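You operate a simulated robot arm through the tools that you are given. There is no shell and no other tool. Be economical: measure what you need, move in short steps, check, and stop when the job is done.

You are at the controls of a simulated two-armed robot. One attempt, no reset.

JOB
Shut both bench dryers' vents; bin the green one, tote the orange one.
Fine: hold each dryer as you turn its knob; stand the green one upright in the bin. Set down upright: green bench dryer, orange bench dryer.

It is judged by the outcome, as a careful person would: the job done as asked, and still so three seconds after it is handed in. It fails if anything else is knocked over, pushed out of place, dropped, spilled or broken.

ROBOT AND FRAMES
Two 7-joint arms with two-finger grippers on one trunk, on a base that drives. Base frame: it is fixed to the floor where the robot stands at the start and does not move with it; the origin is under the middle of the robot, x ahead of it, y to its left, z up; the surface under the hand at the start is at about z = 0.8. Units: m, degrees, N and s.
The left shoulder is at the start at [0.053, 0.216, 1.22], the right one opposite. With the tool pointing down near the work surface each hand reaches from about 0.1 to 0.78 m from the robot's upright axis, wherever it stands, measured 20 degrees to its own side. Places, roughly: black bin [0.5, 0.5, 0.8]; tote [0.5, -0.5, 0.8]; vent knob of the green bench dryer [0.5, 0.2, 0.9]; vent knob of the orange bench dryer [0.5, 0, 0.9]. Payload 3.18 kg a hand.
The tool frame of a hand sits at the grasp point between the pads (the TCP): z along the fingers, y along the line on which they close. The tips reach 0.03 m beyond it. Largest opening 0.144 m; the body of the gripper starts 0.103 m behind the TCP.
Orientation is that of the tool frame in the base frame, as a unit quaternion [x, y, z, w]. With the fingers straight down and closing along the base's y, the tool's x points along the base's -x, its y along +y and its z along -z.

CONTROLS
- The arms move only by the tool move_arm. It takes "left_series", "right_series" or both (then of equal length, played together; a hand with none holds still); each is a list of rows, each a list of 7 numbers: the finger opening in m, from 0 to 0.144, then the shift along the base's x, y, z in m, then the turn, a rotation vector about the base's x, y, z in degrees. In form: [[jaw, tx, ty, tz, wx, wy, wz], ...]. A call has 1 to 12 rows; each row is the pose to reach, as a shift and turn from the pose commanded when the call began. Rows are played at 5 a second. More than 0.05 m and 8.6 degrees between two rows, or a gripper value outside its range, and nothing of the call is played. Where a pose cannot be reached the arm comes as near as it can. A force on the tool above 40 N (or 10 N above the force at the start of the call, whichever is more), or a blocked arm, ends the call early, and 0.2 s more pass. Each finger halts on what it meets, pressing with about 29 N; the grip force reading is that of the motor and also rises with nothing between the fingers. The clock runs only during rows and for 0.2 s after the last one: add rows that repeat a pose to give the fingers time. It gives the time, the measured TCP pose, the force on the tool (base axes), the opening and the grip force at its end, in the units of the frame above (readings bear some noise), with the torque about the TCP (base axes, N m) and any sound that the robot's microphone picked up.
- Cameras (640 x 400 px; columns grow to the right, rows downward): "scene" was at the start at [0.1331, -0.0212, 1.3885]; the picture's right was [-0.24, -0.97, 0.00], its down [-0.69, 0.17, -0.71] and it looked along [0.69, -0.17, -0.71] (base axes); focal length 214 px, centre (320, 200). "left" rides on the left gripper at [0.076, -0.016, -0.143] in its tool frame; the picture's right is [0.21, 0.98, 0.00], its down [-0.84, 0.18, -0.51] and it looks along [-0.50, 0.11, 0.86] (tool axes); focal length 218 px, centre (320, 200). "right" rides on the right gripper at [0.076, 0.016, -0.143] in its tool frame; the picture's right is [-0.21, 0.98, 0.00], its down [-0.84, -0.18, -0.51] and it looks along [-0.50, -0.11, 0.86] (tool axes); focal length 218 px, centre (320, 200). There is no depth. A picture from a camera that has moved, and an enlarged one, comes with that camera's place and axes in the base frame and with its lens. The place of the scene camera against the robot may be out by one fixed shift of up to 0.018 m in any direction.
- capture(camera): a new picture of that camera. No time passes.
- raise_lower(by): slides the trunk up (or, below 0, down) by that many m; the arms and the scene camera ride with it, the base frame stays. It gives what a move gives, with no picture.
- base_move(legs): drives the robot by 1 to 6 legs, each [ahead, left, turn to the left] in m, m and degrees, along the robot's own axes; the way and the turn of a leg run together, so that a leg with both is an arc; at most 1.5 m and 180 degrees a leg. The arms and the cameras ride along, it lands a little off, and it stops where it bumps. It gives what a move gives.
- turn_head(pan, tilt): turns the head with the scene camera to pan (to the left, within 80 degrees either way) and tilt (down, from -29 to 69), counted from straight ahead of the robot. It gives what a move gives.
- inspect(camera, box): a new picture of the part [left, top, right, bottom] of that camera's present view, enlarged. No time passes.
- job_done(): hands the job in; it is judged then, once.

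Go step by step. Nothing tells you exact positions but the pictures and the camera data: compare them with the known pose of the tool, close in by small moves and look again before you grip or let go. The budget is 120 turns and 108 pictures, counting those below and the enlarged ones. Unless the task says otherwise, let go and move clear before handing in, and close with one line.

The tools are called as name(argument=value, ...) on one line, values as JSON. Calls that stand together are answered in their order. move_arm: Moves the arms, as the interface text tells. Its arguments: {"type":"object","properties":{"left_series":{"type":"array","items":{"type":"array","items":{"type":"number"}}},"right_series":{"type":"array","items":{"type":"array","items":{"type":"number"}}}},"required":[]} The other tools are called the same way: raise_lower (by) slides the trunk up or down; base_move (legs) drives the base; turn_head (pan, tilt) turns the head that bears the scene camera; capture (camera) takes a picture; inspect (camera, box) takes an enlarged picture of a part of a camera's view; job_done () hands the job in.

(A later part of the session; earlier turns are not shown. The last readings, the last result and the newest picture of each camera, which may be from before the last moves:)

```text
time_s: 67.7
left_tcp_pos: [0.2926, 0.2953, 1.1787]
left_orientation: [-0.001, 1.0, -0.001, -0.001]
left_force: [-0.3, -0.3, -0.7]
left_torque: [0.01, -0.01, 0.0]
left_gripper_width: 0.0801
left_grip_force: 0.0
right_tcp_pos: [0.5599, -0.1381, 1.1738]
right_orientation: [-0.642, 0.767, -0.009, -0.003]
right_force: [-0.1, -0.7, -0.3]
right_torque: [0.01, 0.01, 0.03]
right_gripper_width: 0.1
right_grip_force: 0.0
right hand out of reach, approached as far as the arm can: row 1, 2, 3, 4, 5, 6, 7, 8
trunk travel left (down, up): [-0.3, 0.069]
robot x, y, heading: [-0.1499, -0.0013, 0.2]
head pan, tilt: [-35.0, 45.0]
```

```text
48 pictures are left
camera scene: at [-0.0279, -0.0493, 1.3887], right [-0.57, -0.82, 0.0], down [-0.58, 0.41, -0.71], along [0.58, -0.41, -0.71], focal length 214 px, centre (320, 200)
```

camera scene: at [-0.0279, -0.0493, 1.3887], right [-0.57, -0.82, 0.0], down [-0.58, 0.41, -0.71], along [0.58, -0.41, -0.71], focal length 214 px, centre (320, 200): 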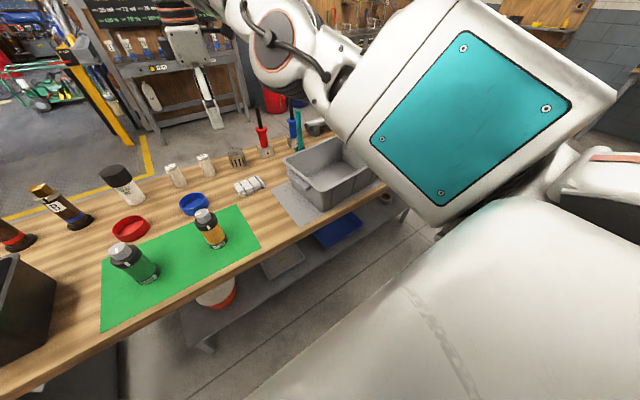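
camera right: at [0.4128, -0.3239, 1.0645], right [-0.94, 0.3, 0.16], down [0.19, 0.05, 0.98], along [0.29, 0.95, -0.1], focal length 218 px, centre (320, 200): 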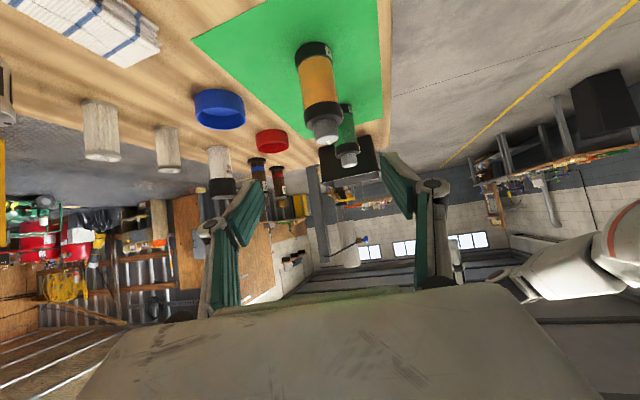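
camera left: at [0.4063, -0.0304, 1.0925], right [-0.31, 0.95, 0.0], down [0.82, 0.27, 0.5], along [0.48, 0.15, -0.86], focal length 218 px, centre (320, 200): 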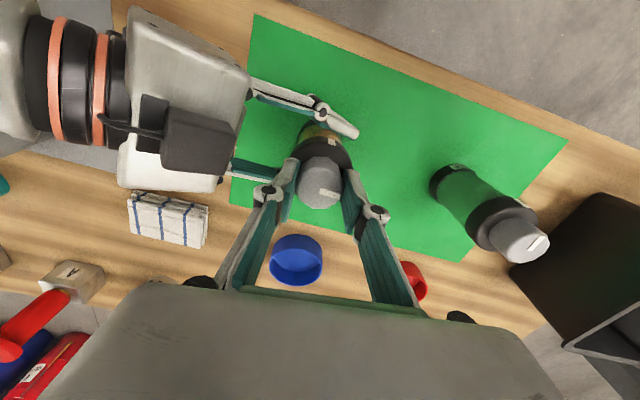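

The right arm can't hold a vertical hand in the good posture, so the left hand (which works top-down) will carry orange, with the base driving sideways. I park the right hand out to the right and high, and bring the left hand above orange.

move_arm(right_series=[[0.1, 0, -0.04, 0.01, 0, 0, 0], [0.1, 0, -0.08, 0.02, 0, 0, 0], [0.1, 0, -0.12, 0.03, 0, 0, 0], [0.1, 0, -0.16, 0.04, 0, 0, 0], [0.1, 0, -0.2, 0.06, 0, 0, 0], [0.1, 0, -0.24, 0.08, 0, 0, 0], [0.1, 0, -0.28, 0.1, 0, 0, 0], [0.1, 0, -0.3, 0.1, 0, 0, 0], [0.1, 0, -0.32, 0.12, 0, 0, 0], [0.1, 0, -0.32, 0.12, 0, 0, 0]], left_series=[[0.08, 0, 0, 0, 0, 0, 0], [0.08, 0.02, -0.04, 0, 0, 0, 0], [0.08, 0.04, -0.08, 0, 0, 0, 0], [0.08, 0.06, -0.12, 0, 0, 0, 0], [0.08, 0.08, -0.16, 0, 0, 0, 0], [0.09, 0.1, -0.2, -0.01, 0, 0, 0], [0.1, 0.12, -0.24, -0.02, 0, 0, 0], [0.1, 0.14, -0.27, -0.03, 0, 0, 0], [0.1, 0.165, -0.301, -0.04, 0, 0, 0], [0.1, 0.19, -0.301, -0.05, 0, 0, 0]])

capture(camera="left")

capture(camera="scene")

```text
time_s: 69.9
left_tcp_pos: [0.4849, -0.0034, 1.1269]
left_orientation: [-0.002, 1.0, -0.001, -0.001]
left_force: [0.2, 0.4, -0.7]
left_torque: [-0.02, 0.03, 0.04]
left_gripper_width: 0.1001
left_grip_force: 0.1
right_tcp_pos: [0.522, -0.4447, 1.2753]
right_orientation: [-0.643, 0.766, -0.01, -0.003]
right_force: [0.2, -0.1, -0.3]
right_torque: [-0.03, 0.03, -0.01]
right_gripper_width: 0.0997
right_grip_force: 0.0
right hand out of reach, approached as far as the arm can: row 1, 2, 3, 5, 6, 7, 8, 9, 10
trunk travel left (down, up): [-0.3, 0.069]
robot x, y, heading: [-0.1498, -0.0033, -0.0]
head pan, tilt: [-35.0, 45.0]
```

```text
47 pictures are left
camera left: at [0.4086, -0.0204, 1.2702], right [-0.21, 0.98, 0.0], down [0.84, 0.18, 0.51], along [0.49, 0.11, -0.86], focal length 218 px, centre (320, 200)
```

left: 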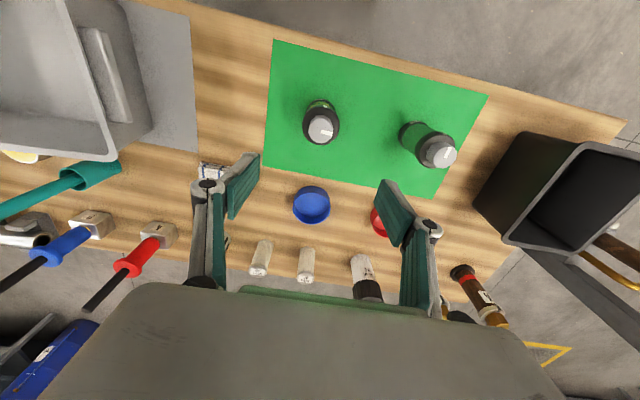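

```text
46 pictures are left
camera scene: at [-0.0265, -0.0472, 1.3885], right [-0.57, -0.82, 0.0], down [-0.58, 0.4, -0.71], along [0.58, -0.41, -0.71], focal length 214 px, centre (320, 200)
```

scene: 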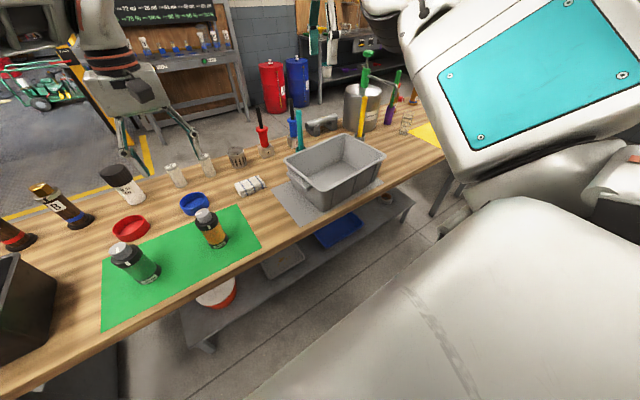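

Orange knob at about (0.479, -0.002). I descend around the dryer to TCP 0.875 with the fingers open.

move_arm(left_series=[[0.1, -0.003, 0, -0.04, 0, 0, 0], [0.1, -0.006, 0.001, -0.08, 0, 0, 0], [0.1, -0.006, 0.001, -0.12, 0, 0, 0], [0.1, -0.006, 0.001, -0.15, 0, 0, 0], [0.1, -0.006, 0.001, -0.18, 0, 0, 0], [0.1, -0.006, 0.001, -0.205, 0, 0, 0], [0.1, -0.006, 0.001, -0.23, 0, 0, 0], [0.1, -0.006, 0.001, -0.252, 0, 0, 0], [0.1, -0.006, 0.001, -0.252, 0, 0, 0]])

capture(camera="left")

```text
time_s: 71.9
left_tcp_pos: [0.4766, -0.0033, 0.8787]
left_orientation: [0.0, 1.0, -0.001, 0.0]
left_force: [0.1, 0.3, -0.2]
left_torque: [0.01, 0.0, 0.0]
left_gripper_width: 0.0997
left_grip_force: 0.0
right_tcp_pos: [0.52, -0.4453, 1.2757]
right_orientation: [-0.642, 0.766, -0.009, -0.002]
right_force: [0.4, -0.2, 0.1]
right_torque: [-0.03, -0.02, -0.02]
right_gripper_width: 0.0999
right_grip_force: 0.1
trunk travel left (down, up): [-0.3, 0.069]
robot x, y, heading: [-0.1517, -0.0005, -0.3]
head pan, tilt: [-35.0, 45.0]
```

```text
45 pictures are left
camera left: at [0.3999, -0.0197, 1.0217], right [-0.21, 0.98, 0.0], down [0.84, 0.18, 0.51], along [0.5, 0.11, -0.86], focal length 218 px, centre (320, 200)
```

left: 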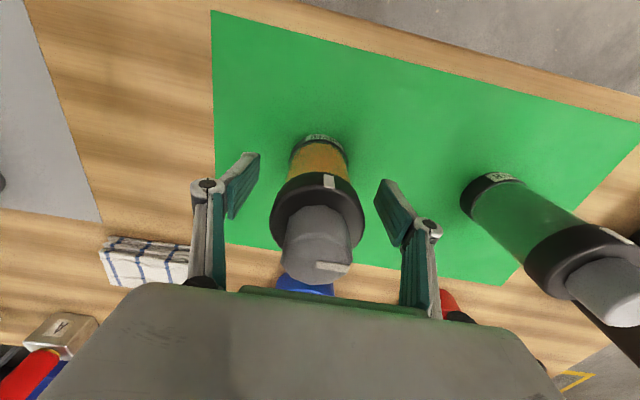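

The dryer sits between the fingers with the knob clear of the palm. I close and lift.

move_arm(left_series=[[0.075, 0.001, 0, 0, 0, 0, 0], [0.06, 0.002, 0, 0, 0, 0, 0], [0.03, 0.002, 0, 0, 0, 0, 0], [0.03, 0.002, 0, 0, 0, 0, 0], [0.03, 0.002, 0, 0.01, 0, 0, 0], [0.03, 0.002, 0, 0.04, 0, 0, 0], [0.03, 0.002, 0, 0.08, 0, 0, 0], [0.03, 0.002, 0, 0.12, 0, 0, 0], [0.03, 0.002, 0, 0.16, 0, 0, 0], [0.03, 0.002, 0, 0.2, 0, 0, 0], [0.03, 0.002, 0, 0.24, 0, 0, 0], [0.03, 0.002, 0, 0.24, 0, 0, 0]])

capture(camera="left")

turn_head(pan=-60, tilt=30)

capture(camera="scene")

```text
time_s: 74.5
left_tcp_pos: [0.4796, -0.0032, 1.1145]
left_orientation: [-0.001, 1.0, 0.0, -0.001]
left_force: [0.1, -0.4, -1.7]
left_torque: [0.02, 0.03, 0.0]
left_gripper_width: 0.0592
left_grip_force: 28.7
right_tcp_pos: [0.5222, -0.4458, 1.276]
right_orientation: [-0.642, 0.767, -0.01, -0.002]
right_force: [0.5, -0.4, 0.1]
right_torque: [-0.01, 0.03, 0.0]
right_gripper_width: 0.0999
right_grip_force: 0.0
trunk travel left (down, up): [-0.3, 0.069]
robot x, y, heading: [-0.1478, -0.0004, 0.1]
head pan, tilt: [-35.0, 45.0]
```

```text
44 pictures are left
camera left: at [0.4034, -0.0209, 1.2589], right [-0.21, 0.98, 0.0], down [0.84, 0.18, 0.51], along [0.49, 0.11, -0.86], focal length 218 px, centre (320, 200)
```

left: 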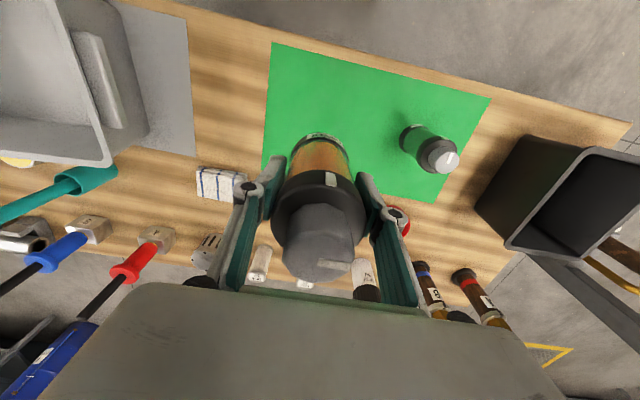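

```text
time_s: 75.4
left_tcp_pos: [0.4793, -0.0051, 1.1159]
left_orientation: [-0.002, 1.0, -0.001, 0.0]
left_force: [-0.1, 0.6, -3.5]
left_torque: [0.01, 0.02, 0.0]
left_gripper_width: 0.0593
left_grip_force: 29.1
right_tcp_pos: [0.5206, -0.4454, 1.2754]
right_orientation: [-0.642, 0.766, -0.01, -0.003]
right_force: [0.9, -0.9, -0.3]
right_torque: [0.03, 0.01, -0.03]
right_gripper_width: 0.0999
right_grip_force: 0.1
trunk travel left (down, up): [-0.3, 0.069]
robot x, y, heading: [-0.1503, -0.0002, 0.0]
head pan, tilt: [-60.0, 30.0]
```

```text
43 pictures are left
camera scene: at [-0.0491, -0.0802, 1.4112], right [-0.87, -0.5, 0.0], down [-0.25, 0.43, -0.87], along [0.43, -0.75, -0.5], focal length 214 px, centre (320, 200)
```

scene: 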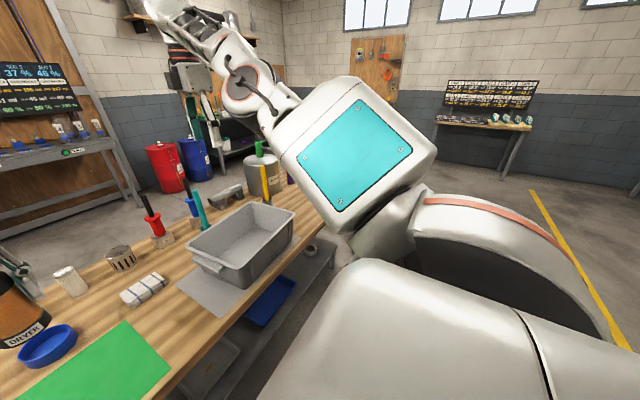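

Orange is held top-down and clears everything at this height; the right hand clears the pot handle. I drive the base 0.40 m to the right.

base_move(legs=[[0, -0.2, 0], [0, -0.2, 0]])

capture(camera="left")

turn_head(pan=-10, tilt=50)

capture(camera="scene")

```text
time_s: 79.7
left_tcp_pos: [0.4775, -0.4067, 1.1143]
left_orientation: [0.001, 1.0, -0.002, 0.0]
left_force: [0.0, 0.4, -2.3]
left_torque: [0.0, 0.01, -0.01]
left_gripper_width: 0.0592
left_grip_force: 29.0
right_tcp_pos: [0.5159, -0.8478, 1.2765]
right_orientation: [-0.64, 0.768, -0.01, -0.002]
right_force: [0.5, 0.2, -0.3]
right_torque: [0.03, -0.01, -0.04]
right_gripper_width: 0.1
right_grip_force: 0.1
trunk travel left (down, up): [-0.3, 0.069]
robot x, y, heading: [-0.1503, -0.3976, -0.4]
head pan, tilt: [-60.0, 30.0]
```

```text
42 pictures are left
camera left: at [0.4014, -0.4229, 1.259], right [-0.21, 0.98, 0.0], down [0.84, 0.18, 0.51], along [0.5, 0.1, -0.86], focal length 218 px, centre (320, 200)
```

left: 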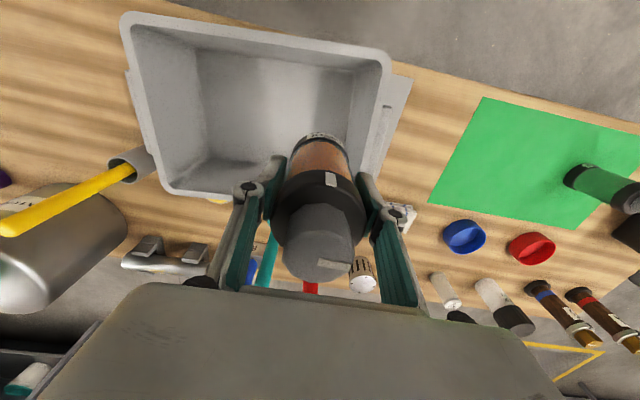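

```text
time_s: 80.9
left_tcp_pos: [0.4766, -0.406, 1.1151]
left_orientation: [0.002, 1.0, -0.001, -0.001]
left_force: [-0.5, 0.0, -2.5]
left_torque: [0.02, 0.02, 0.0]
left_gripper_width: 0.0592
left_grip_force: 28.8
right_tcp_pos: [0.5169, -0.8473, 1.2753]
right_orientation: [-0.64, 0.769, -0.009, -0.003]
right_force: [-0.4, 0.6, -0.4]
right_torque: [-0.03, 0.03, -0.01]
right_gripper_width: 0.0999
right_grip_force: 0.0
trunk travel left (down, up): [-0.3, 0.069]
robot x, y, heading: [-0.1528, -0.4022, -0.2]
head pan, tilt: [-10.0, 50.0]
```

```text
41 pictures are left
camera scene: at [-0.0201, -0.4147, 1.3818], right [-0.18, -0.98, 0.0], down [-0.75, 0.14, -0.64], along [0.63, -0.12, -0.77], focal length 214 px, centre (320, 200)
```

scene: 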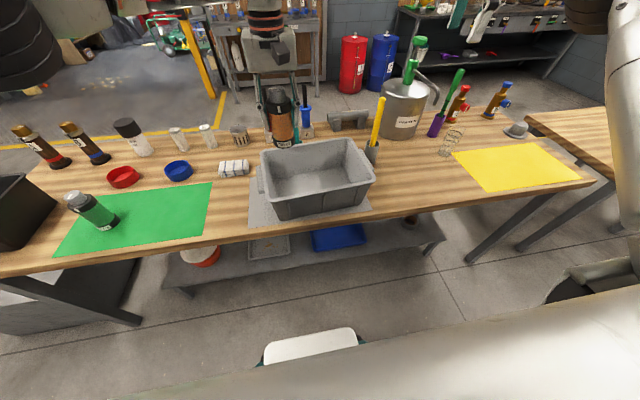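

The tote's centre is about (0.495, -0.50), floor roughly y -0.40 to -0.64. I shift the left hand over the centre and lower orange most of the way.

move_arm(left_series=[[0.03, 0.006, -0.035, 0, 0, 0, 0], [0.03, 0.012, -0.07, 0, 0, 0, 0], [0.03, 0.018, -0.1, 0, 0, 0, 0], [0.03, 0.018, -0.1, -0.03, 0, 0, 0], [0.03, 0.018, -0.1, -0.06, 0, 0, 0], [0.03, 0.018, -0.1, -0.09, 0, 0, 0], [0.03, 0.018, -0.1, -0.12, 0, 0, 0], [0.03, 0.018, -0.1, -0.12, 0, 0, 0]])

capture(camera="left")

capture(camera="scene")

```text
time_s: 81.9
left_tcp_pos: [0.526, -0.4067, 1.1101]
left_orientation: [-0.073, 0.997, -0.028, 0.0]
left_force: [0.6, 0.3, -1.9]
left_torque: [-0.01, 0.03, 0.01]
left_gripper_width: 0.0592
left_grip_force: 28.8
left hand out of reach, approached as far as the arm can: row 2, 3, 4
right_tcp_pos: [0.518, -0.8473, 1.2752]
right_orientation: [-0.641, 0.768, -0.01, -0.003]
right_force: [0.7, -0.3, -0.1]
right_torque: [-0.02, -0.02, -0.03]
right_gripper_width: 0.0999
right_grip_force: 0.0
trunk travel left (down, up): [-0.3, 0.069]
robot x, y, heading: [-0.1544, -0.399, -0.1]
head pan, tilt: [-10.0, 50.0]
stopped in row 4 (left hand): the arm was blocked; the commanded pose is now the measured one
```

```text
40 pictures are left
camera left: at [0.4523, -0.4265, 1.2546], right [-0.35, 0.94, -0.05], down [0.81, 0.33, 0.49], along [0.48, 0.13, -0.87], focal length 218 px, centre (320, 200)
```

left: 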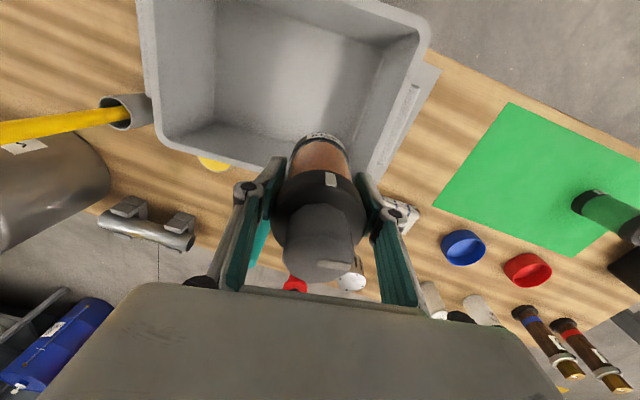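

```text
39 pictures are left
camera scene: at [-0.0192, -0.4143, 1.3816], right [-0.18, -0.98, 0.0], down [-0.75, 0.14, -0.64], along [0.63, -0.11, -0.77], focal length 214 px, centre (320, 200)
```

scene: 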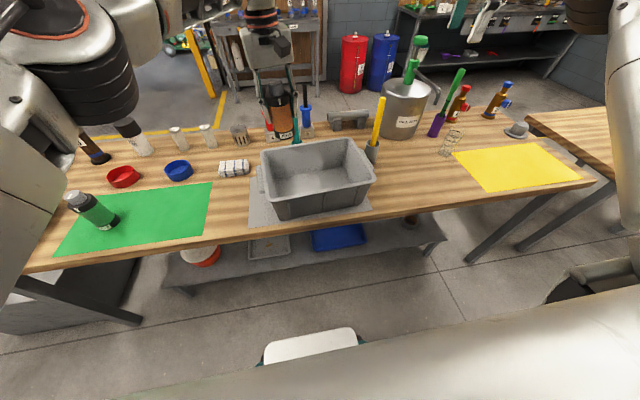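

The left arm hit its inner limit, so I step it back to its comfortable spot and drive the base further right instead.

move_arm(left_series=[[0.03, -0.012, 0.008, 0.002, 0.8, 0, -2.1], [0.03, -0.024, 0.016, 0.004, 1.6, 0, -4.2], [0.03, -0.036, 0.024, 0.004, 2.4, 0, -6.3], [0.03, -0.046, 0.03, 0.005, 3.2, 0, -8.3], [0.03, -0.046, 0.03, 0.005, 3.2, 0, -8.3]])

base_move(legs=[[0.02, -0.13, 0]])

capture(camera="left")

```text
time_s: 83.1
left_tcp_pos: [0.48, -0.3782, 1.1176]
left_orientation: [0.001, 1.0, -0.001, 0.001]
left_force: [0.6, -0.7, -3.1]
left_torque: [-0.03, 0.02, 0.02]
left_gripper_width: 0.0592
left_grip_force: 29.7
right_tcp_pos: [0.5171, -0.8472, 1.2756]
right_orientation: [-0.64, 0.769, -0.01, -0.003]
right_force: [0.1, 0.1, 0.2]
right_torque: [-0.02, -0.02, -0.02]
right_gripper_width: 0.1
right_grip_force: 0.1
trunk travel left (down, up): [-0.3, 0.069]
robot x, y, heading: [-0.1487, -0.3991, -0.3]
head pan, tilt: [-10.0, 50.0]
```

```text
time_s: 84.9
left_tcp_pos: [0.4976, -0.5102, 1.1179]
left_orientation: [0.002, 1.0, 0.0, 0.001]
left_force: [0.7, 0.2, -2.9]
left_torque: [0.04, 0.05, -0.03]
left_gripper_width: 0.059
left_grip_force: 29.0
right_tcp_pos: [0.5359, -0.9808, 1.2756]
right_orientation: [-0.639, 0.769, -0.01, -0.002]
right_force: [1.2, -0.4, -0.1]
right_torque: [0.05, 0.0, 0.03]
right_gripper_width: 0.0999
right_grip_force: 0.1
trunk travel left (down, up): [-0.3, 0.069]
robot x, y, heading: [-0.1297, -0.5299, -0.5]
head pan, tilt: [-10.0, 50.0]
```

```text
38 pictures are left
camera left: at [0.4209, -0.5264, 1.2612], right [-0.21, 0.98, 0.0], down [0.84, 0.18, 0.51], along [0.5, 0.1, -0.86], focal length 218 px, centre (320, 200)
```

left: 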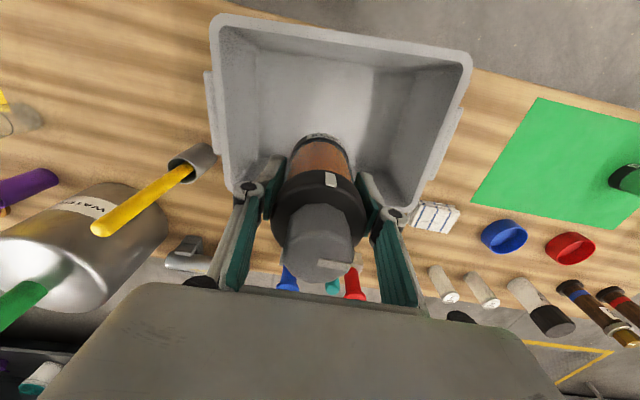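

Orange is centred over the tote. I lower it, slowing near the floor and letting the force limit stop me.

move_arm(left_series=[[0.03, 0, 0, -0.04, 0, 0, 0], [0.03, 0, 0, -0.08, 0, 0, 0], [0.03, 0, 0, -0.11, 0, 0, 0], [0.03, 0, 0, -0.14, 0, 0, 0], [0.03, 0, 0, -0.17, 0, 0, 0], [0.03, 0, 0, -0.19, 0, 0, 0], [0.03, 0, 0, -0.205, 0, 0, 0], [0.03, 0, 0, -0.212, 0, 0, 0], [0.03, 0, 0, -0.218, 0, 0, 0]])

capture(camera="left")

capture(camera="scene")

```text
time_s: 86.9
left_tcp_pos: [0.4976, -0.5099, 0.8989]
left_orientation: [0.002, 1.0, -0.001, 0.0]
left_force: [-0.9, 0.7, -2.5]
left_torque: [0.0, -0.02, -0.01]
left_gripper_width: 0.059
left_grip_force: 28.4
right_tcp_pos: [0.5354, -0.9795, 1.2764]
right_orientation: [-0.64, 0.769, -0.009, -0.002]
right_force: [0.2, 0.0, 0.4]
right_torque: [0.0, -0.01, 0.0]
right_gripper_width: 0.1002
right_grip_force: 0.2
trunk travel left (down, up): [-0.3, 0.069]
robot x, y, heading: [-0.1283, -0.5306, -0.5]
head pan, tilt: [-10.0, 50.0]
```

```text
37 pictures are left
camera left: at [0.4215, -0.5268, 1.0431], right [-0.21, 0.98, 0.0], down [0.84, 0.18, 0.51], along [0.5, 0.1, -0.86], focal length 218 px, centre (320, 200)
```

left: 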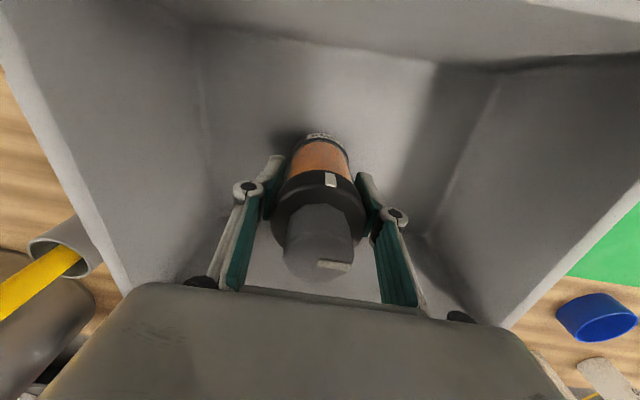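

```text
36 pictures are left
camera scene: at [-0.0009, -0.5455, 1.3817], right [-0.18, -0.98, 0.0], down [-0.75, 0.14, -0.64], along [0.63, -0.12, -0.77], focal length 214 px, centre (320, 200)
```

scene: 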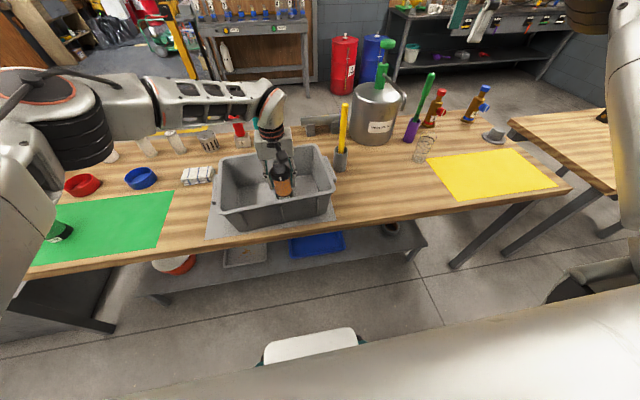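

Well inside and centred. I lower in small steps until it touches.

move_arm(left_series=[[0.03, 0, 0, -0.004, 0, 0, 0], [0.03, 0, 0, -0.007, 0, 0, 0], [0.03, 0, 0, -0.01, 0, 0, 0], [0.03, 0, 0, -0.012, 0, 0, 0], [0.03, 0, 0, -0.014, 0, 0, 0], [0.03, 0, 0, -0.016, 0, 0, 0], [0.03, 0, 0, -0.018, 0, 0, 0], [0.03, 0, 0, -0.02, 0, 0, 0], [0.03, 0, 0, -0.022, 0, 0, 0]])

```text
time_s: 88.9
left_tcp_pos: [0.4956, -0.5107, 0.8813]
left_orientation: [0.001, 1.0, -0.002, 0.005]
left_force: [-1.1, 1.1, 26.8]
left_torque: [0.04, -0.08, 0.05]
left_gripper_width: 0.0597
left_grip_force: 28.6
right_tcp_pos: [0.5325, -0.9793, 1.2777]
right_orientation: [-0.639, 0.769, -0.012, -0.001]
right_force: [-0.8, 0.1, 0.5]
right_torque: [0.02, 0.01, 0.02]
right_gripper_width: 0.1001
right_grip_force: 0.0
trunk travel left (down, up): [-0.3, 0.069]
robot x, y, heading: [-0.1301, -0.5308, -0.2]
head pan, tilt: [-10.0, 50.0]
```

It's on the floor with some press. I ease up 3 mm, open, and lift the hand clear.

move_arm(left_series=[[0.03, 0, 0, 0.003, 0, 0, 0], [0.03, 0, 0, 0.004, 0, 0, 0], [0.06, 0, 0, 0.004, 0, 0, 0], [0.075, 0, 0, 0.004, 0, 0, 0], [0.09, 0, 0, 0.004, 0, 0, 0], [0.09, 0, 0, 0.03, 0, 0, 0], [0.09, 0, 0, 0.07, 0, 0, 0], [0.09, 0, 0, 0.11, 0, 0, 0], [0.09, 0, 0, 0.15, 0, 0, 0], [0.09, 0, 0, 0.19, 0, 0, 0], [0.09, 0, 0, 0.23, 0, 0, 0]])

capture(camera="left")

```text
time_s: 91.3
left_tcp_pos: [0.4973, -0.5105, 1.1079]
left_orientation: [0.002, 1.0, -0.001, 0.001]
left_force: [1.0, 0.6, -0.2]
left_torque: [0.01, -0.04, -0.02]
left_gripper_width: 0.09
left_grip_force: 0.1
right_tcp_pos: [0.5346, -0.9793, 1.2772]
right_orientation: [-0.639, 0.769, -0.01, -0.001]
right_force: [-0.5, 0.4, 0.7]
right_torque: [0.02, -0.03, -0.01]
right_gripper_width: 0.1
right_grip_force: 0.0
trunk travel left (down, up): [-0.3, 0.069]
robot x, y, heading: [-0.1338, -0.531, -0.2]
head pan, tilt: [-10.0, 50.0]
```

```text
35 pictures are left
camera left: at [0.4197, -0.5264, 1.251], right [-0.21, 0.98, 0.0], down [0.84, 0.18, 0.51], along [0.5, 0.1, -0.86], focal length 218 px, centre (320, 200)
```

left: 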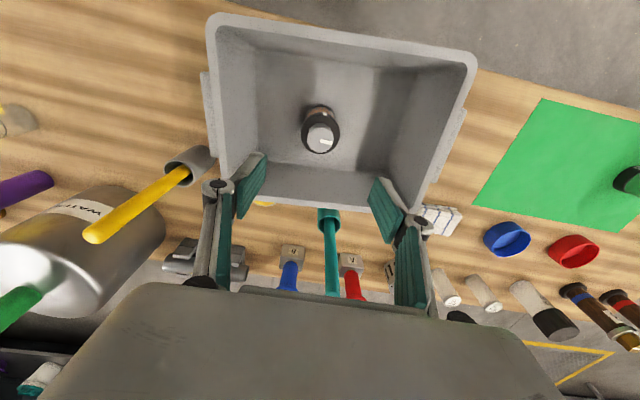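

Orange stands upright in the tote, still shut. Now I drive left 0.73 m so that green sits where orange did relative to the robot.

base_move(legs=[[-0.012, 0.36, 0.2], [0, 0.373, 0]])

capture(camera="left")

capture(camera="scene")

```text
time_s: 98.4
left_tcp_pos: [0.4853, 0.2222, 1.1072]
left_orientation: [-0.002, 1.0, -0.001, 0.0]
left_force: [0.2, -0.4, 0.2]
left_torque: [-0.01, -0.01, -0.06]
left_gripper_width: 0.0902
left_grip_force: 0.0
right_tcp_pos: [0.5253, -0.2462, 1.2755]
right_orientation: [-0.643, 0.766, -0.01, -0.002]
right_force: [-0.1, -0.4, 0.0]
right_torque: [-0.04, 0.0, -0.02]
right_gripper_width: 0.0999
right_grip_force: 0.0
trunk travel left (down, up): [-0.3, 0.069]
robot x, y, heading: [-0.1432, 0.204, -0.0]
head pan, tilt: [-10.0, 50.0]
```

```text
34 pictures are left
camera left: at [0.4082, 0.2062, 1.2501], right [-0.21, 0.98, 0.0], down [0.84, 0.18, 0.51], along [0.5, 0.11, -0.86], focal length 218 px, centre (320, 200)
```

left: 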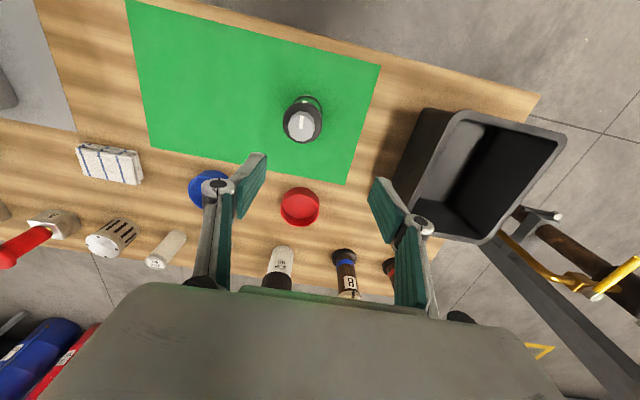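

```text
33 pictures are left
camera scene: at [-0.0134, 0.1838, 1.3818], right [-0.17, -0.98, 0.0], down [-0.75, 0.13, -0.64], along [0.63, -0.11, -0.77], focal length 214 px, centre (320, 200)
```

scene: 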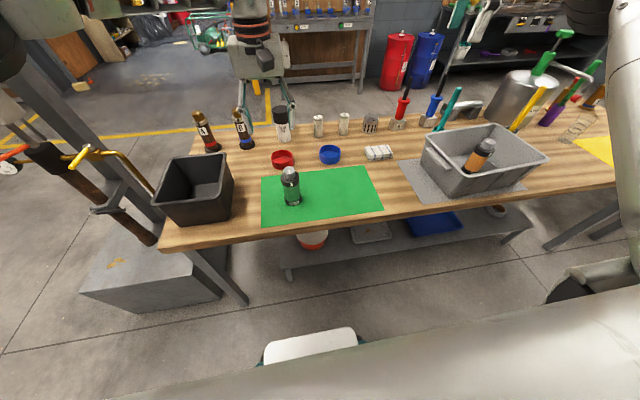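

Green is at about (0.479, 0.198); orange stands upright in the tote. I move the left hand aside and re-tilt the right hand to recover its side-hold posture.

move_arm(left_series=[[0.09, -0.02, 0.02, 0.01, 0, 0, 0], [0.09, -0.04, 0.04, 0.02, 0, 0, 0], [0.08, -0.06, 0.06, 0.03, 0, 0, 0], [0.08, -0.08, 0.08, 0.04, 0, 0, 0], [0.08, -0.1, 0.1, 0.05, 0, 0, 0], [0.08, -0.12, 0.12, 0.06, 0, 0, 0], [0.08, -0.14, 0.12, 0.06, 0, 0, 0], [0.08, -0.15, 0.12, 0.06, 0, 0, 0]], right_series=[[0.1, 0, 0, 0, 7.7, -1.4, 0], [0.1, 0, 0, 0, 15.5, -2.7, 0], [0.1, 0, 0, 0, 23.2, -4.1, 0], [0.1, 0, 0, 0, 31, -5.5, 0], [0.1, 0, 0, 0, 38.7, -6.9, 0], [0.1, 0, 0, 0, 46.5, -8.2, 0], [0.1, 0, 0, 0, 54.2, -9.6, 0], [0.1, 0, 0, 0, 54.2, -9.6, 0]])

move_arm(right_series=[[0.1, -0.02, 0.02, -0.01, 0, 0, 0], [0.1, -0.04, 0.05, -0.02, 0, 0, 0], [0.1, -0.06, 0.08, -0.03, 0, 0, 0], [0.1, -0.07, 0.11, -0.05, 0, 0, 0], [0.1, -0.07, 0.14, -0.07, 0, 0, 0], [0.1, -0.06, 0.17, -0.09, 0, 0, 0], [0.1, -0.05, 0.2, -0.11, 0, 0, 0], [0.1, -0.05, 0.23, -0.14, 0, 0, 0], [0.1, -0.05, 0.26, -0.17, 0, 0, 0], [0.1, -0.05, 0.28, -0.2, 0, 0, 0], [0.1, -0.05, 0.28, -0.2, 0, 0, 0]])

capture(camera="right")

```text
time_s: 100.2
left_tcp_pos: [0.3353, 0.3435, 1.166]
left_orientation: [-0.004, 1.0, -0.002, 0.001]
left_force: [0.8, -0.2, -0.2]
left_torque: [0.0, 0.0, 0.0]
left_gripper_width: 0.0802
left_grip_force: 0.0
right_tcp_pos: [0.5221, -0.2509, 1.2567]
right_orientation: [-0.57, 0.685, 0.287, 0.353]
right_force: [-0.5, 1.1, 1.1]
right_torque: [-0.03, 0.02, -0.01]
right_gripper_width: 0.0998
right_grip_force: 0.1
right hand out of reach, approached as far as the arm can: row 2, 3, 4, 5, 6, 7, 8
trunk travel left (down, up): [-0.3, 0.069]
robot x, y, heading: [-0.1455, 0.1968, 0.3]
head pan, tilt: [-10.0, 50.0]
```

```text
time_s: 102.6
left_tcp_pos: [0.336, 0.3426, 1.1667]
left_orientation: [-0.002, 1.0, -0.001, 0.001]
left_force: [-0.2, 0.7, -0.5]
left_torque: [-0.03, 0.01, 0.02]
left_gripper_width: 0.0802
left_grip_force: 0.2
right_tcp_pos: [0.5234, -0.2479, 1.2531]
right_orientation: [-0.57, 0.684, 0.289, 0.352]
right_force: [1.0, -0.1, 0.0]
right_torque: [0.01, -0.01, -0.01]
right_gripper_width: 0.0996
right_grip_force: 0.1
right hand out of reach, approached as far as the arm can: row 1, 2, 3, 4, 5, 6, 7, 8, 9, 10, 11
trunk travel left (down, up): [-0.3, 0.069]
robot x, y, heading: [-0.1396, 0.199, 0.0]
head pan, tilt: [-10.0, 50.0]
```

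```text
32 pictures are left
camera right: at [0.4775, -0.4021, 1.2745], right [-0.94, 0.3, 0.16], down [0.19, 0.05, 0.98], along [0.29, 0.95, -0.1], focal length 218 px, centre (320, 200)
```

right: 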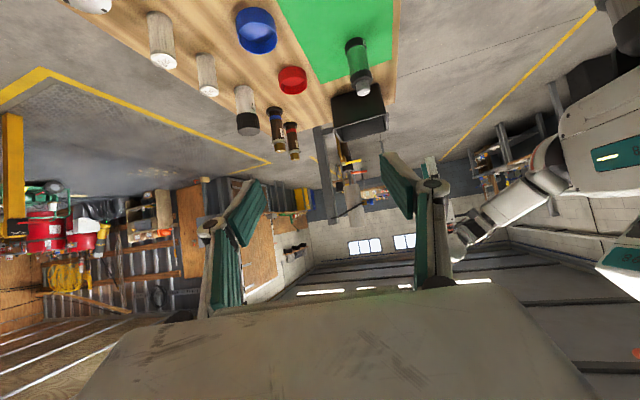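

It didn't budge this time; the earlier success started with a slightly steeper hand. I steepen by 8° and repeat the same path.

move_arm(right_series=[[0.1, -0.01, -0.01, 0.0, -4, 0.7, 0], [0.1, -0.02, -0.02, 0.0, -8, 1.4, 0], [0.1, -0.02, -0.02, 0.0, -8, 1.4, 0], [0.1, -0.02, -0.02, 0.0, -8, 1.4, 0]])

move_arm(right_series=[[0.1, -0.02, 0.02, -0.01, 0, 0, 0], [0.1, -0.04, 0.05, -0.02, 0, 0, 0], [0.1, -0.06, 0.08, -0.03, 0, 0, 0], [0.1, -0.07, 0.11, -0.05, 0, 0, 0], [0.1, -0.07, 0.14, -0.07, 0, 0, 0], [0.1, -0.06, 0.17, -0.09, 0, 0, 0], [0.1, -0.05, 0.2, -0.11, 0, 0, 0], [0.1, -0.05, 0.23, -0.14, 0, 0, 0], [0.1, -0.05, 0.26, -0.17, 0, 0, 0], [0.1, -0.05, 0.28, -0.2, 0, 0, 0], [0.1, -0.05, 0.28, -0.2, 0, 0, 0]])

```text
time_s: 103.6
left_tcp_pos: [0.3356, 0.3431, 1.1665]
left_orientation: [-0.003, 1.0, 0.0, 0.001]
left_force: [0.3, -1.0, -1.0]
left_torque: [-0.04, -0.04, -0.04]
left_gripper_width: 0.08
left_grip_force: 0.0
right_tcp_pos: [0.507, -0.2724, 1.2547]
right_orientation: [-0.59, 0.707, 0.247, 0.303]
right_force: [0.3, -0.2, 1.1]
right_torque: [-0.02, 0.0, -0.02]
right_gripper_width: 0.1
right_grip_force: 0.0
trunk travel left (down, up): [-0.3, 0.069]
robot x, y, heading: [-0.1443, 0.1986, 0.0]
head pan, tilt: [-10.0, 50.0]
```

```text
time_s: 106.0
left_tcp_pos: [0.3405, 0.3479, 1.1638]
left_orientation: [-0.003, 1.0, -0.003, -0.002]
left_force: [1.5, 1.0, 0.3]
left_torque: [-0.14, 0.12, 0.02]
left_gripper_width: 0.0799
left_grip_force: 0.0
right_tcp_pos: [0.6303, -0.0545, 1.1014]
right_orientation: [-0.591, 0.707, 0.247, 0.299]
right_force: [1.7, 1.6, 0.3]
right_torque: [-0.12, 0.08, 0.04]
right_gripper_width: 0.1
right_grip_force: 0.0
right hand out of reach, approached as far as the arm can: row 1, 2, 3, 4, 5, 6, 7, 8, 9, 10, 11
trunk travel left (down, up): [-0.3, 0.069]
robot x, y, heading: [-0.1437, 0.2008, -0.2]
head pan, tilt: [-10.0, 50.0]
```

I look at the arm's posture before the next attempt.

turn_head(pan=-55, tilt=25)

capture(camera="scene")

```text
time_s: 107.1
left_tcp_pos: [0.3358, 0.3439, 1.1665]
left_orientation: [-0.002, 1.0, -0.001, 0.0]
left_force: [-0.1, -0.7, 0.5]
left_torque: [0.07, -0.01, 0.01]
left_gripper_width: 0.08
left_grip_force: 0.1
right_tcp_pos: [0.6255, -0.059, 1.1033]
right_orientation: [-0.59, 0.706, 0.249, 0.302]
right_force: [-0.8, -0.8, -0.5]
right_torque: [0.0, -0.04, -0.04]
right_gripper_width: 0.0999
right_grip_force: 0.1
trunk travel left (down, up): [-0.3, 0.069]
robot x, y, heading: [-0.1427, 0.1981, -0.2]
head pan, tilt: [-55.0, 25.0]
```

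```text
31 pictures are left
camera scene: at [-0.0366, 0.1213, 1.4193], right [-0.82, -0.57, 0.0], down [-0.24, 0.35, -0.91], along [0.52, -0.74, -0.42], focal length 214 px, centre (320, 200)
```

scene: 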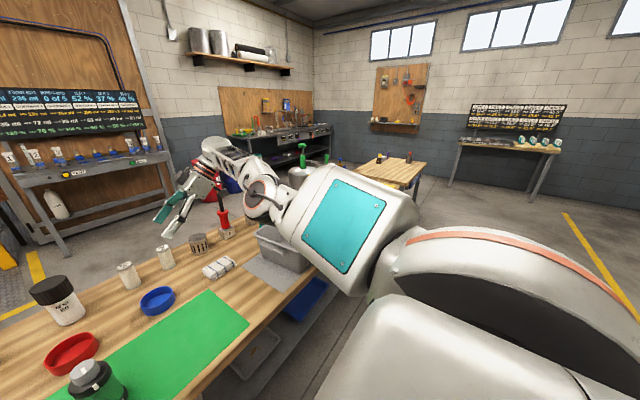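

The elbow is low and forward again. I pull the hand far out to the right and back so the elbow rolls out, then I'll sweep back in.

move_arm(right_series=[[0.1, 0, -0.02, 0.04, 0, 0, 0], [0.1, 0, -0.05, 0.075, 0, 0, 0], [0.1, -0.02, -0.09, 0.1, 0, 0, 0], [0.1, -0.04, -0.13, 0.12, 0, 0, 0], [0.1, -0.07, -0.165, 0.13, 0, 0, 0], [0.1, -0.1, -0.2, 0.14, 0, 0, 0], [0.1, -0.13, -0.235, 0.15, 0, 0, 0], [0.1, -0.16, -0.27, 0.15, 0, 0, 0], [0.1, -0.19, -0.3, 0.15, 0, 0, 0], [0.1, -0.22, -0.33, 0.15, 0, 0, 0], [0.1, -0.22, -0.33, 0.15, 0, 0, 0]])

capture(camera="scene")

```text
refused: row 3 steps farther than a row can; nothing moved
```

```text
30 pictures are left
camera scene: at [-0.0366, 0.1213, 1.4193], right [-0.82, -0.57, 0.0], down [-0.24, 0.35, -0.91], along [0.52, -0.74, -0.42], focal length 214 px, centre (320, 200)
```

scene: 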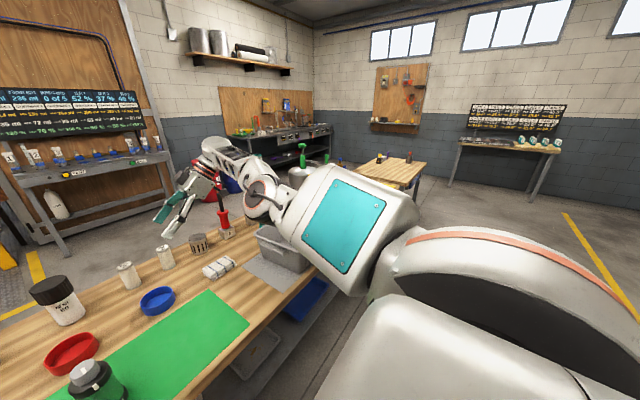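

A row was again a touch too long; I repeat with safer steps and will only picture after success.

move_arm(right_series=[[0.1, 0, -0.02, 0.035, 0, 0, 0], [0.1, 0, -0.05, 0.065, 0, 0, 0], [0.1, -0.015, -0.08, 0.09, 0, 0, 0], [0.1, -0.03, -0.115, 0.11, 0, 0, 0], [0.1, -0.055, -0.15, 0.125, 0, 0, 0], [0.1, -0.08, -0.185, 0.135, 0, 0, 0], [0.1, -0.11, -0.22, 0.145, 0, 0, 0], [0.1, -0.14, -0.255, 0.15, 0, 0, 0], [0.1, -0.17, -0.29, 0.15, 0, 0, 0], [0.1, -0.2, -0.32, 0.15, 0, 0, 0], [0.1, -0.2, -0.32, 0.15, 0, 0, 0]])

move_arm(right_series=[[0.1, -0.02, 0.02, -0.01, 0, 0, 0], [0.1, -0.04, 0.05, -0.02, 0, 0, 0], [0.1, -0.06, 0.08, -0.03, 0, 0, 0], [0.1, -0.06, 0.11, -0.05, 0, 0, 0], [0.1, -0.06, 0.14, -0.07, 0, 0, 0], [0.1, -0.05, 0.17, -0.09, 0, 0, 0], [0.1, -0.04, 0.2, -0.11, 0, 0, 0], [0.1, -0.03, 0.23, -0.14, 0, 0, 0], [0.1, -0.03, 0.26, -0.17, 0, 0, 0], [0.1, -0.03, 0.28, -0.2, 0, 0, 0], [0.1, -0.03, 0.28, -0.2, 0, 0, 0]])

capture(camera="scene")

```text
time_s: 109.5
left_tcp_pos: [0.3353, 0.3448, 1.1661]
left_orientation: [-0.002, 1.0, -0.002, 0.001]
left_force: [-0.4, 0.3, -0.8]
left_torque: [-0.01, 0.02, -0.04]
left_gripper_width: 0.0802
left_grip_force: 0.1
right_tcp_pos: [0.4354, -0.3707, 1.2507]
right_orientation: [-0.591, 0.707, 0.246, 0.302]
right_force: [0.4, -0.3, -0.1]
right_torque: [-0.02, 0.03, 0.03]
right_gripper_width: 0.1
right_grip_force: 0.0
right hand out of reach, approached as far as the arm can: row 1, 2, 3, 4, 5, 6, 7, 8
trunk travel left (down, up): [-0.3, 0.069]
robot x, y, heading: [-0.1423, 0.2016, -0.3]
head pan, tilt: [-55.0, 25.0]
```

```text
time_s: 111.9
left_tcp_pos: [0.3362, 0.3435, 1.1666]
left_orientation: [-0.001, 1.0, -0.001, 0.001]
left_force: [0.3, -0.7, -0.3]
left_torque: [-0.02, 0.0, -0.04]
left_gripper_width: 0.0799
left_grip_force: 0.0
right_tcp_pos: [0.5162, -0.1017, 1.0587]
right_orientation: [-0.59, 0.705, 0.252, 0.304]
right_force: [-0.1, -0.4, -0.8]
right_torque: [-0.05, -0.03, 0.01]
right_gripper_width: 0.0999
right_grip_force: 0.0
right hand out of reach, approached as far as the arm can: row 3, 4, 5, 6, 7, 8, 9, 10, 11
trunk travel left (down, up): [-0.3, 0.069]
robot x, y, heading: [-0.1426, 0.1998, -0.1]
head pan, tilt: [-55.0, 25.0]
```

```text
29 pictures are left
camera scene: at [-0.0372, 0.1216, 1.4194], right [-0.82, -0.57, 0.0], down [-0.24, 0.35, -0.91], along [0.52, -0.74, -0.42], focal length 214 px, centre (320, 200)
```

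scene: 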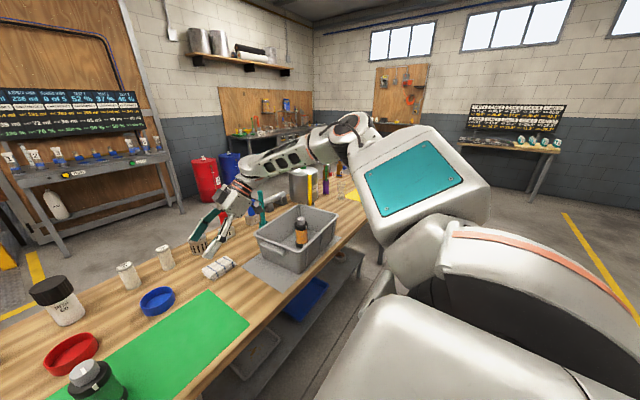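

The good posture is back. I move the right hand to the stand-off in front of green and look.

move_arm(right_series=[[0.1, -0.013, 0.024, -0.015, 1.2, -0.2, 0], [0.1, -0.026, 0.048, -0.031, 2.3, -0.4, 0], [0.1, -0.039, 0.072, -0.047, 3.5, -0.6, 0], [0.1, -0.052, 0.096, -0.062, 4.6, -0.8, 0], [0.1, -0.06, 0.12, -0.077, 5.8, -1.0, 0], [0.1, -0.066, 0.14, -0.092, 6.9, -1.2, 0], [0.1, -0.066, 0.14, -0.092, 6.9, -1.2, 0]])

capture(camera="right")

```text
time_s: 113.5
left_tcp_pos: [0.336, 0.3441, 1.1668]
left_orientation: [-0.002, 1.0, 0.0, 0.0]
left_force: [-0.5, -0.3, -1.2]
left_torque: [0.0, -0.02, 0.01]
left_gripper_width: 0.0801
left_grip_force: 0.1
right_tcp_pos: [0.449, 0.0393, 0.9649]
right_orientation: [-0.573, 0.688, 0.282, 0.346]
right_force: [0.2, 0.7, -0.1]
right_torque: [0.01, 0.01, 0.0]
right_gripper_width: 0.0999
right_grip_force: 0.0
right hand out of reach, approached as far as the arm can: row 1, 2, 3, 4
trunk travel left (down, up): [-0.3, 0.069]
robot x, y, heading: [-0.1426, 0.201, -0.1]
head pan, tilt: [-55.0, 25.0]
```

```text
28 pictures are left
camera right: at [0.4031, -0.1149, 0.9888], right [-0.94, 0.3, 0.16], down [0.19, 0.07, 0.98], along [0.29, 0.95, -0.12], focal length 218 px, centre (320, 200)
```

right: 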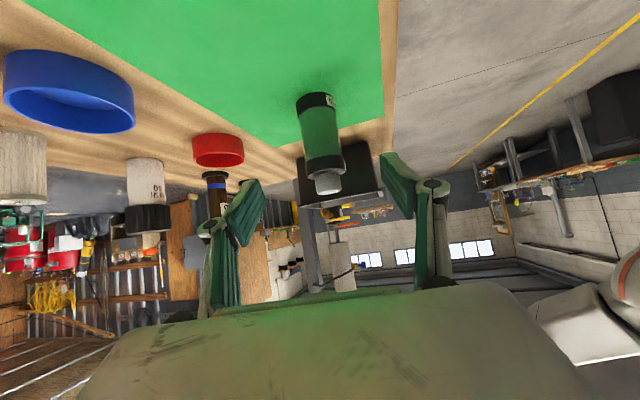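

Green reads x ≈ 0.481. I advance to the grasp point along the approach line.

move_arm(right_series=[[0.1, 0.006, 0.027, -0.019, 0, 0, 0], [0.1, 0.012, 0.054, -0.038, 0, 0, 0], [0.1, 0.017, 0.081, -0.057, 0, 0, 0], [0.1, 0.022, 0.108, -0.076, 0, 0, 0], [0.1, 0.027, 0.135, -0.095, 0, 0, 0], [0.1, 0.032, 0.157, -0.113, 0, 0, 0], [0.1, 0.032, 0.157, -0.113, 0, 0, 0]])

capture(camera="right")

```text
time_s: 115.1
left_tcp_pos: [0.3348, 0.3425, 1.1672]
left_orientation: [-0.002, 1.0, -0.001, 0.001]
left_force: [0.0, 0.0, -0.1]
left_torque: [0.03, 0.04, -0.02]
left_gripper_width: 0.08
left_grip_force: 0.0
right_tcp_pos: [0.4784, 0.1976, 0.8522]
right_orientation: [-0.572, 0.687, 0.284, 0.347]
right_force: [0.0, 0.4, 0.2]
right_torque: [-0.01, 0.0, -0.01]
right_gripper_width: 0.0997
right_grip_force: 0.0
trunk travel left (down, up): [-0.3, 0.069]
robot x, y, heading: [-0.1433, 0.1966, 0.2]
head pan, tilt: [-55.0, 25.0]
```

```text
27 pictures are left
camera right: at [0.4328, 0.0425, 0.8764], right [-0.94, 0.3, 0.16], down [0.19, 0.07, 0.98], along [0.29, 0.95, -0.12], focal length 218 px, centre (320, 200)
```

right: 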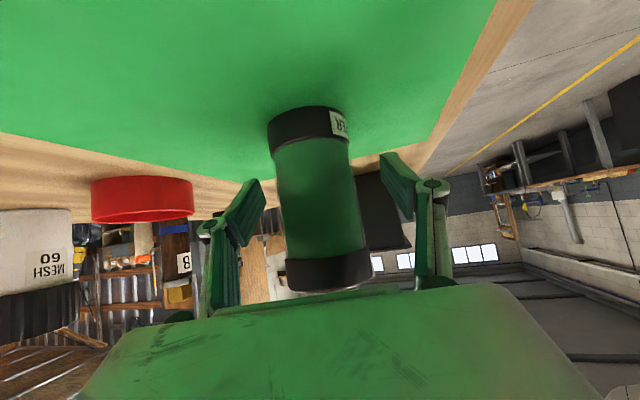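

Nearly centred, biased a few mm toward +x; I shift 3 mm and close. Meanwhile the left hand goes above the knob, pre-wound counter-clockwise.

move_arm(right_series=[[0.1, 0.003, 0, 0, 0, 0, 0], [0.075, 0.003, 0, 0, 0, 0, 0], [0.055, 0.003, 0, 0, 0, 0, 0], [0.03, 0.003, 0, 0, 0, 0, 0], [0.03, 0.003, 0, 0, 0, 0, 0], [0.03, 0.003, 0, 0, 0, 0, 0]])

move_arm(left_series=[[0.08, 0.02, -0.02, 0, 0, 0, 8.2], [0.08, 0.04, -0.04, 0, 0, 0, 16.4], [0.08, 0.06, -0.06, 0, 0, 0, 24.6], [0.08, 0.08, -0.08, 0, 0, 0, 32.8], [0.08, 0.1, -0.1, 0, 0, 0, 41], [0.08, 0.12, -0.12, 0, 0, 0, 49.2], [0.08, 0.135, -0.135, -0.02, 0, 0, 57.4], [0.08, 0.144, -0.145, -0.05, 0, 0, 65.6], [0.08, 0.144, -0.145, -0.08, 0, 0, 73.8], [0.08, 0.144, -0.145, -0.11, 0, 0, 82], [0.08, 0.144, -0.145, -0.14, 0, 0, 85], [0.08, 0.144, -0.145, -0.14, 0, 0, 85]])

capture(camera="left")

turn_head(pan=0, tilt=50)

inspect(camera="scene", box=[260, 110, 420, 210])

```text
time_s: 116.5
left_tcp_pos: [0.335, 0.3441, 1.1667]
left_orientation: [-0.002, 1.0, -0.001, 0.001]
left_force: [0.7, -0.4, 0.5]
left_torque: [0.0, 0.02, -0.01]
left_gripper_width: 0.0803
left_grip_force: 0.1
right_tcp_pos: [0.481, 0.1963, 0.8523]
right_orientation: [-0.573, 0.688, 0.282, 0.345]
right_force: [-1.2, 0.2, 0.5]
right_torque: [0.04, 0.14, 0.01]
right_gripper_width: 0.0575
right_grip_force: 28.4
trunk travel left (down, up): [-0.3, 0.069]
robot x, y, heading: [-0.1447, 0.1988, -0.0]
head pan, tilt: [-55.0, 25.0]
```

```text
time_s: 119.1
left_tcp_pos: [0.4808, 0.1978, 1.0264]
left_orientation: [-0.677, 0.736, 0.0, 0.002]
left_force: [0.2, 0.2, 0.8]
left_torque: [0.0, 0.0, -0.01]
left_gripper_width: 0.0801
left_grip_force: 0.1
right_tcp_pos: [0.4817, 0.1971, 0.8525]
right_orientation: [-0.573, 0.687, 0.282, 0.346]
right_force: [0.5, 0.5, 1.3]
right_torque: [0.02, 0.12, 0.01]
right_gripper_width: 0.0573
right_grip_force: 29.6
trunk travel left (down, up): [-0.3, 0.069]
robot x, y, heading: [-0.1451, 0.1976, 0.4]
head pan, tilt: [-55.0, 25.0]
```

```text
26 pictures are left
camera left: at [0.4898, 0.1192, 1.1697], right [-0.99, -0.13, 0.0], down [-0.11, 0.85, 0.51], along [-0.06, 0.5, -0.86], focal length 218 px, centre (320, 200)
```

left: 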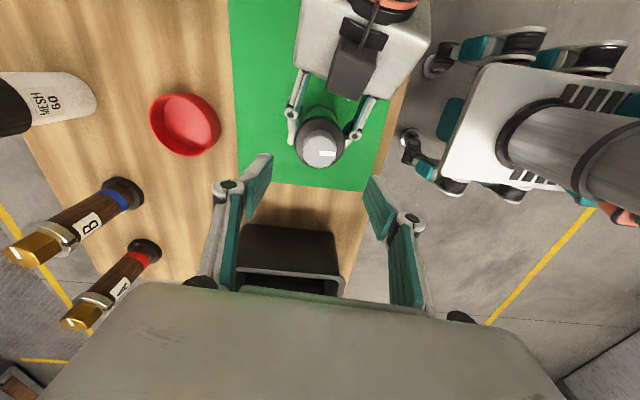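

```text
time_s: 120.3
left_tcp_pos: [0.481, 0.1971, 1.0275]
left_orientation: [-0.677, 0.736, 0.0, 0.001]
left_force: [0.0, 0.0, 0.4]
left_torque: [-0.01, -0.02, 0.0]
left_gripper_width: 0.08
left_grip_force: 0.0
right_tcp_pos: [0.4815, 0.1969, 0.8537]
right_orientation: [-0.573, 0.687, 0.283, 0.345]
right_force: [0.1, 0.3, 2.1]
right_torque: [0.02, 0.09, -0.01]
right_gripper_width: 0.0572
right_grip_force: 28.6
trunk travel left (down, up): [-0.3, 0.069]
robot x, y, heading: [-0.1473, 0.1997, -0.1]
head pan, tilt: [0.0, 50.0]
```

```text
4.00 times, centred on (340, 160) of scene
camera zoom: at [-0.0123, 0.1969, 1.3818], right [0.0, -1.0, 0.0], down [-0.77, 0.0, -0.64], along [0.64, 0.0, -0.77], focal length 858 px, centre (240, 360)
```

zoom: 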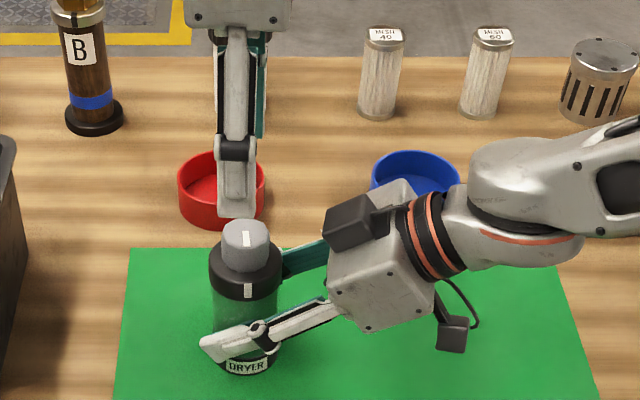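

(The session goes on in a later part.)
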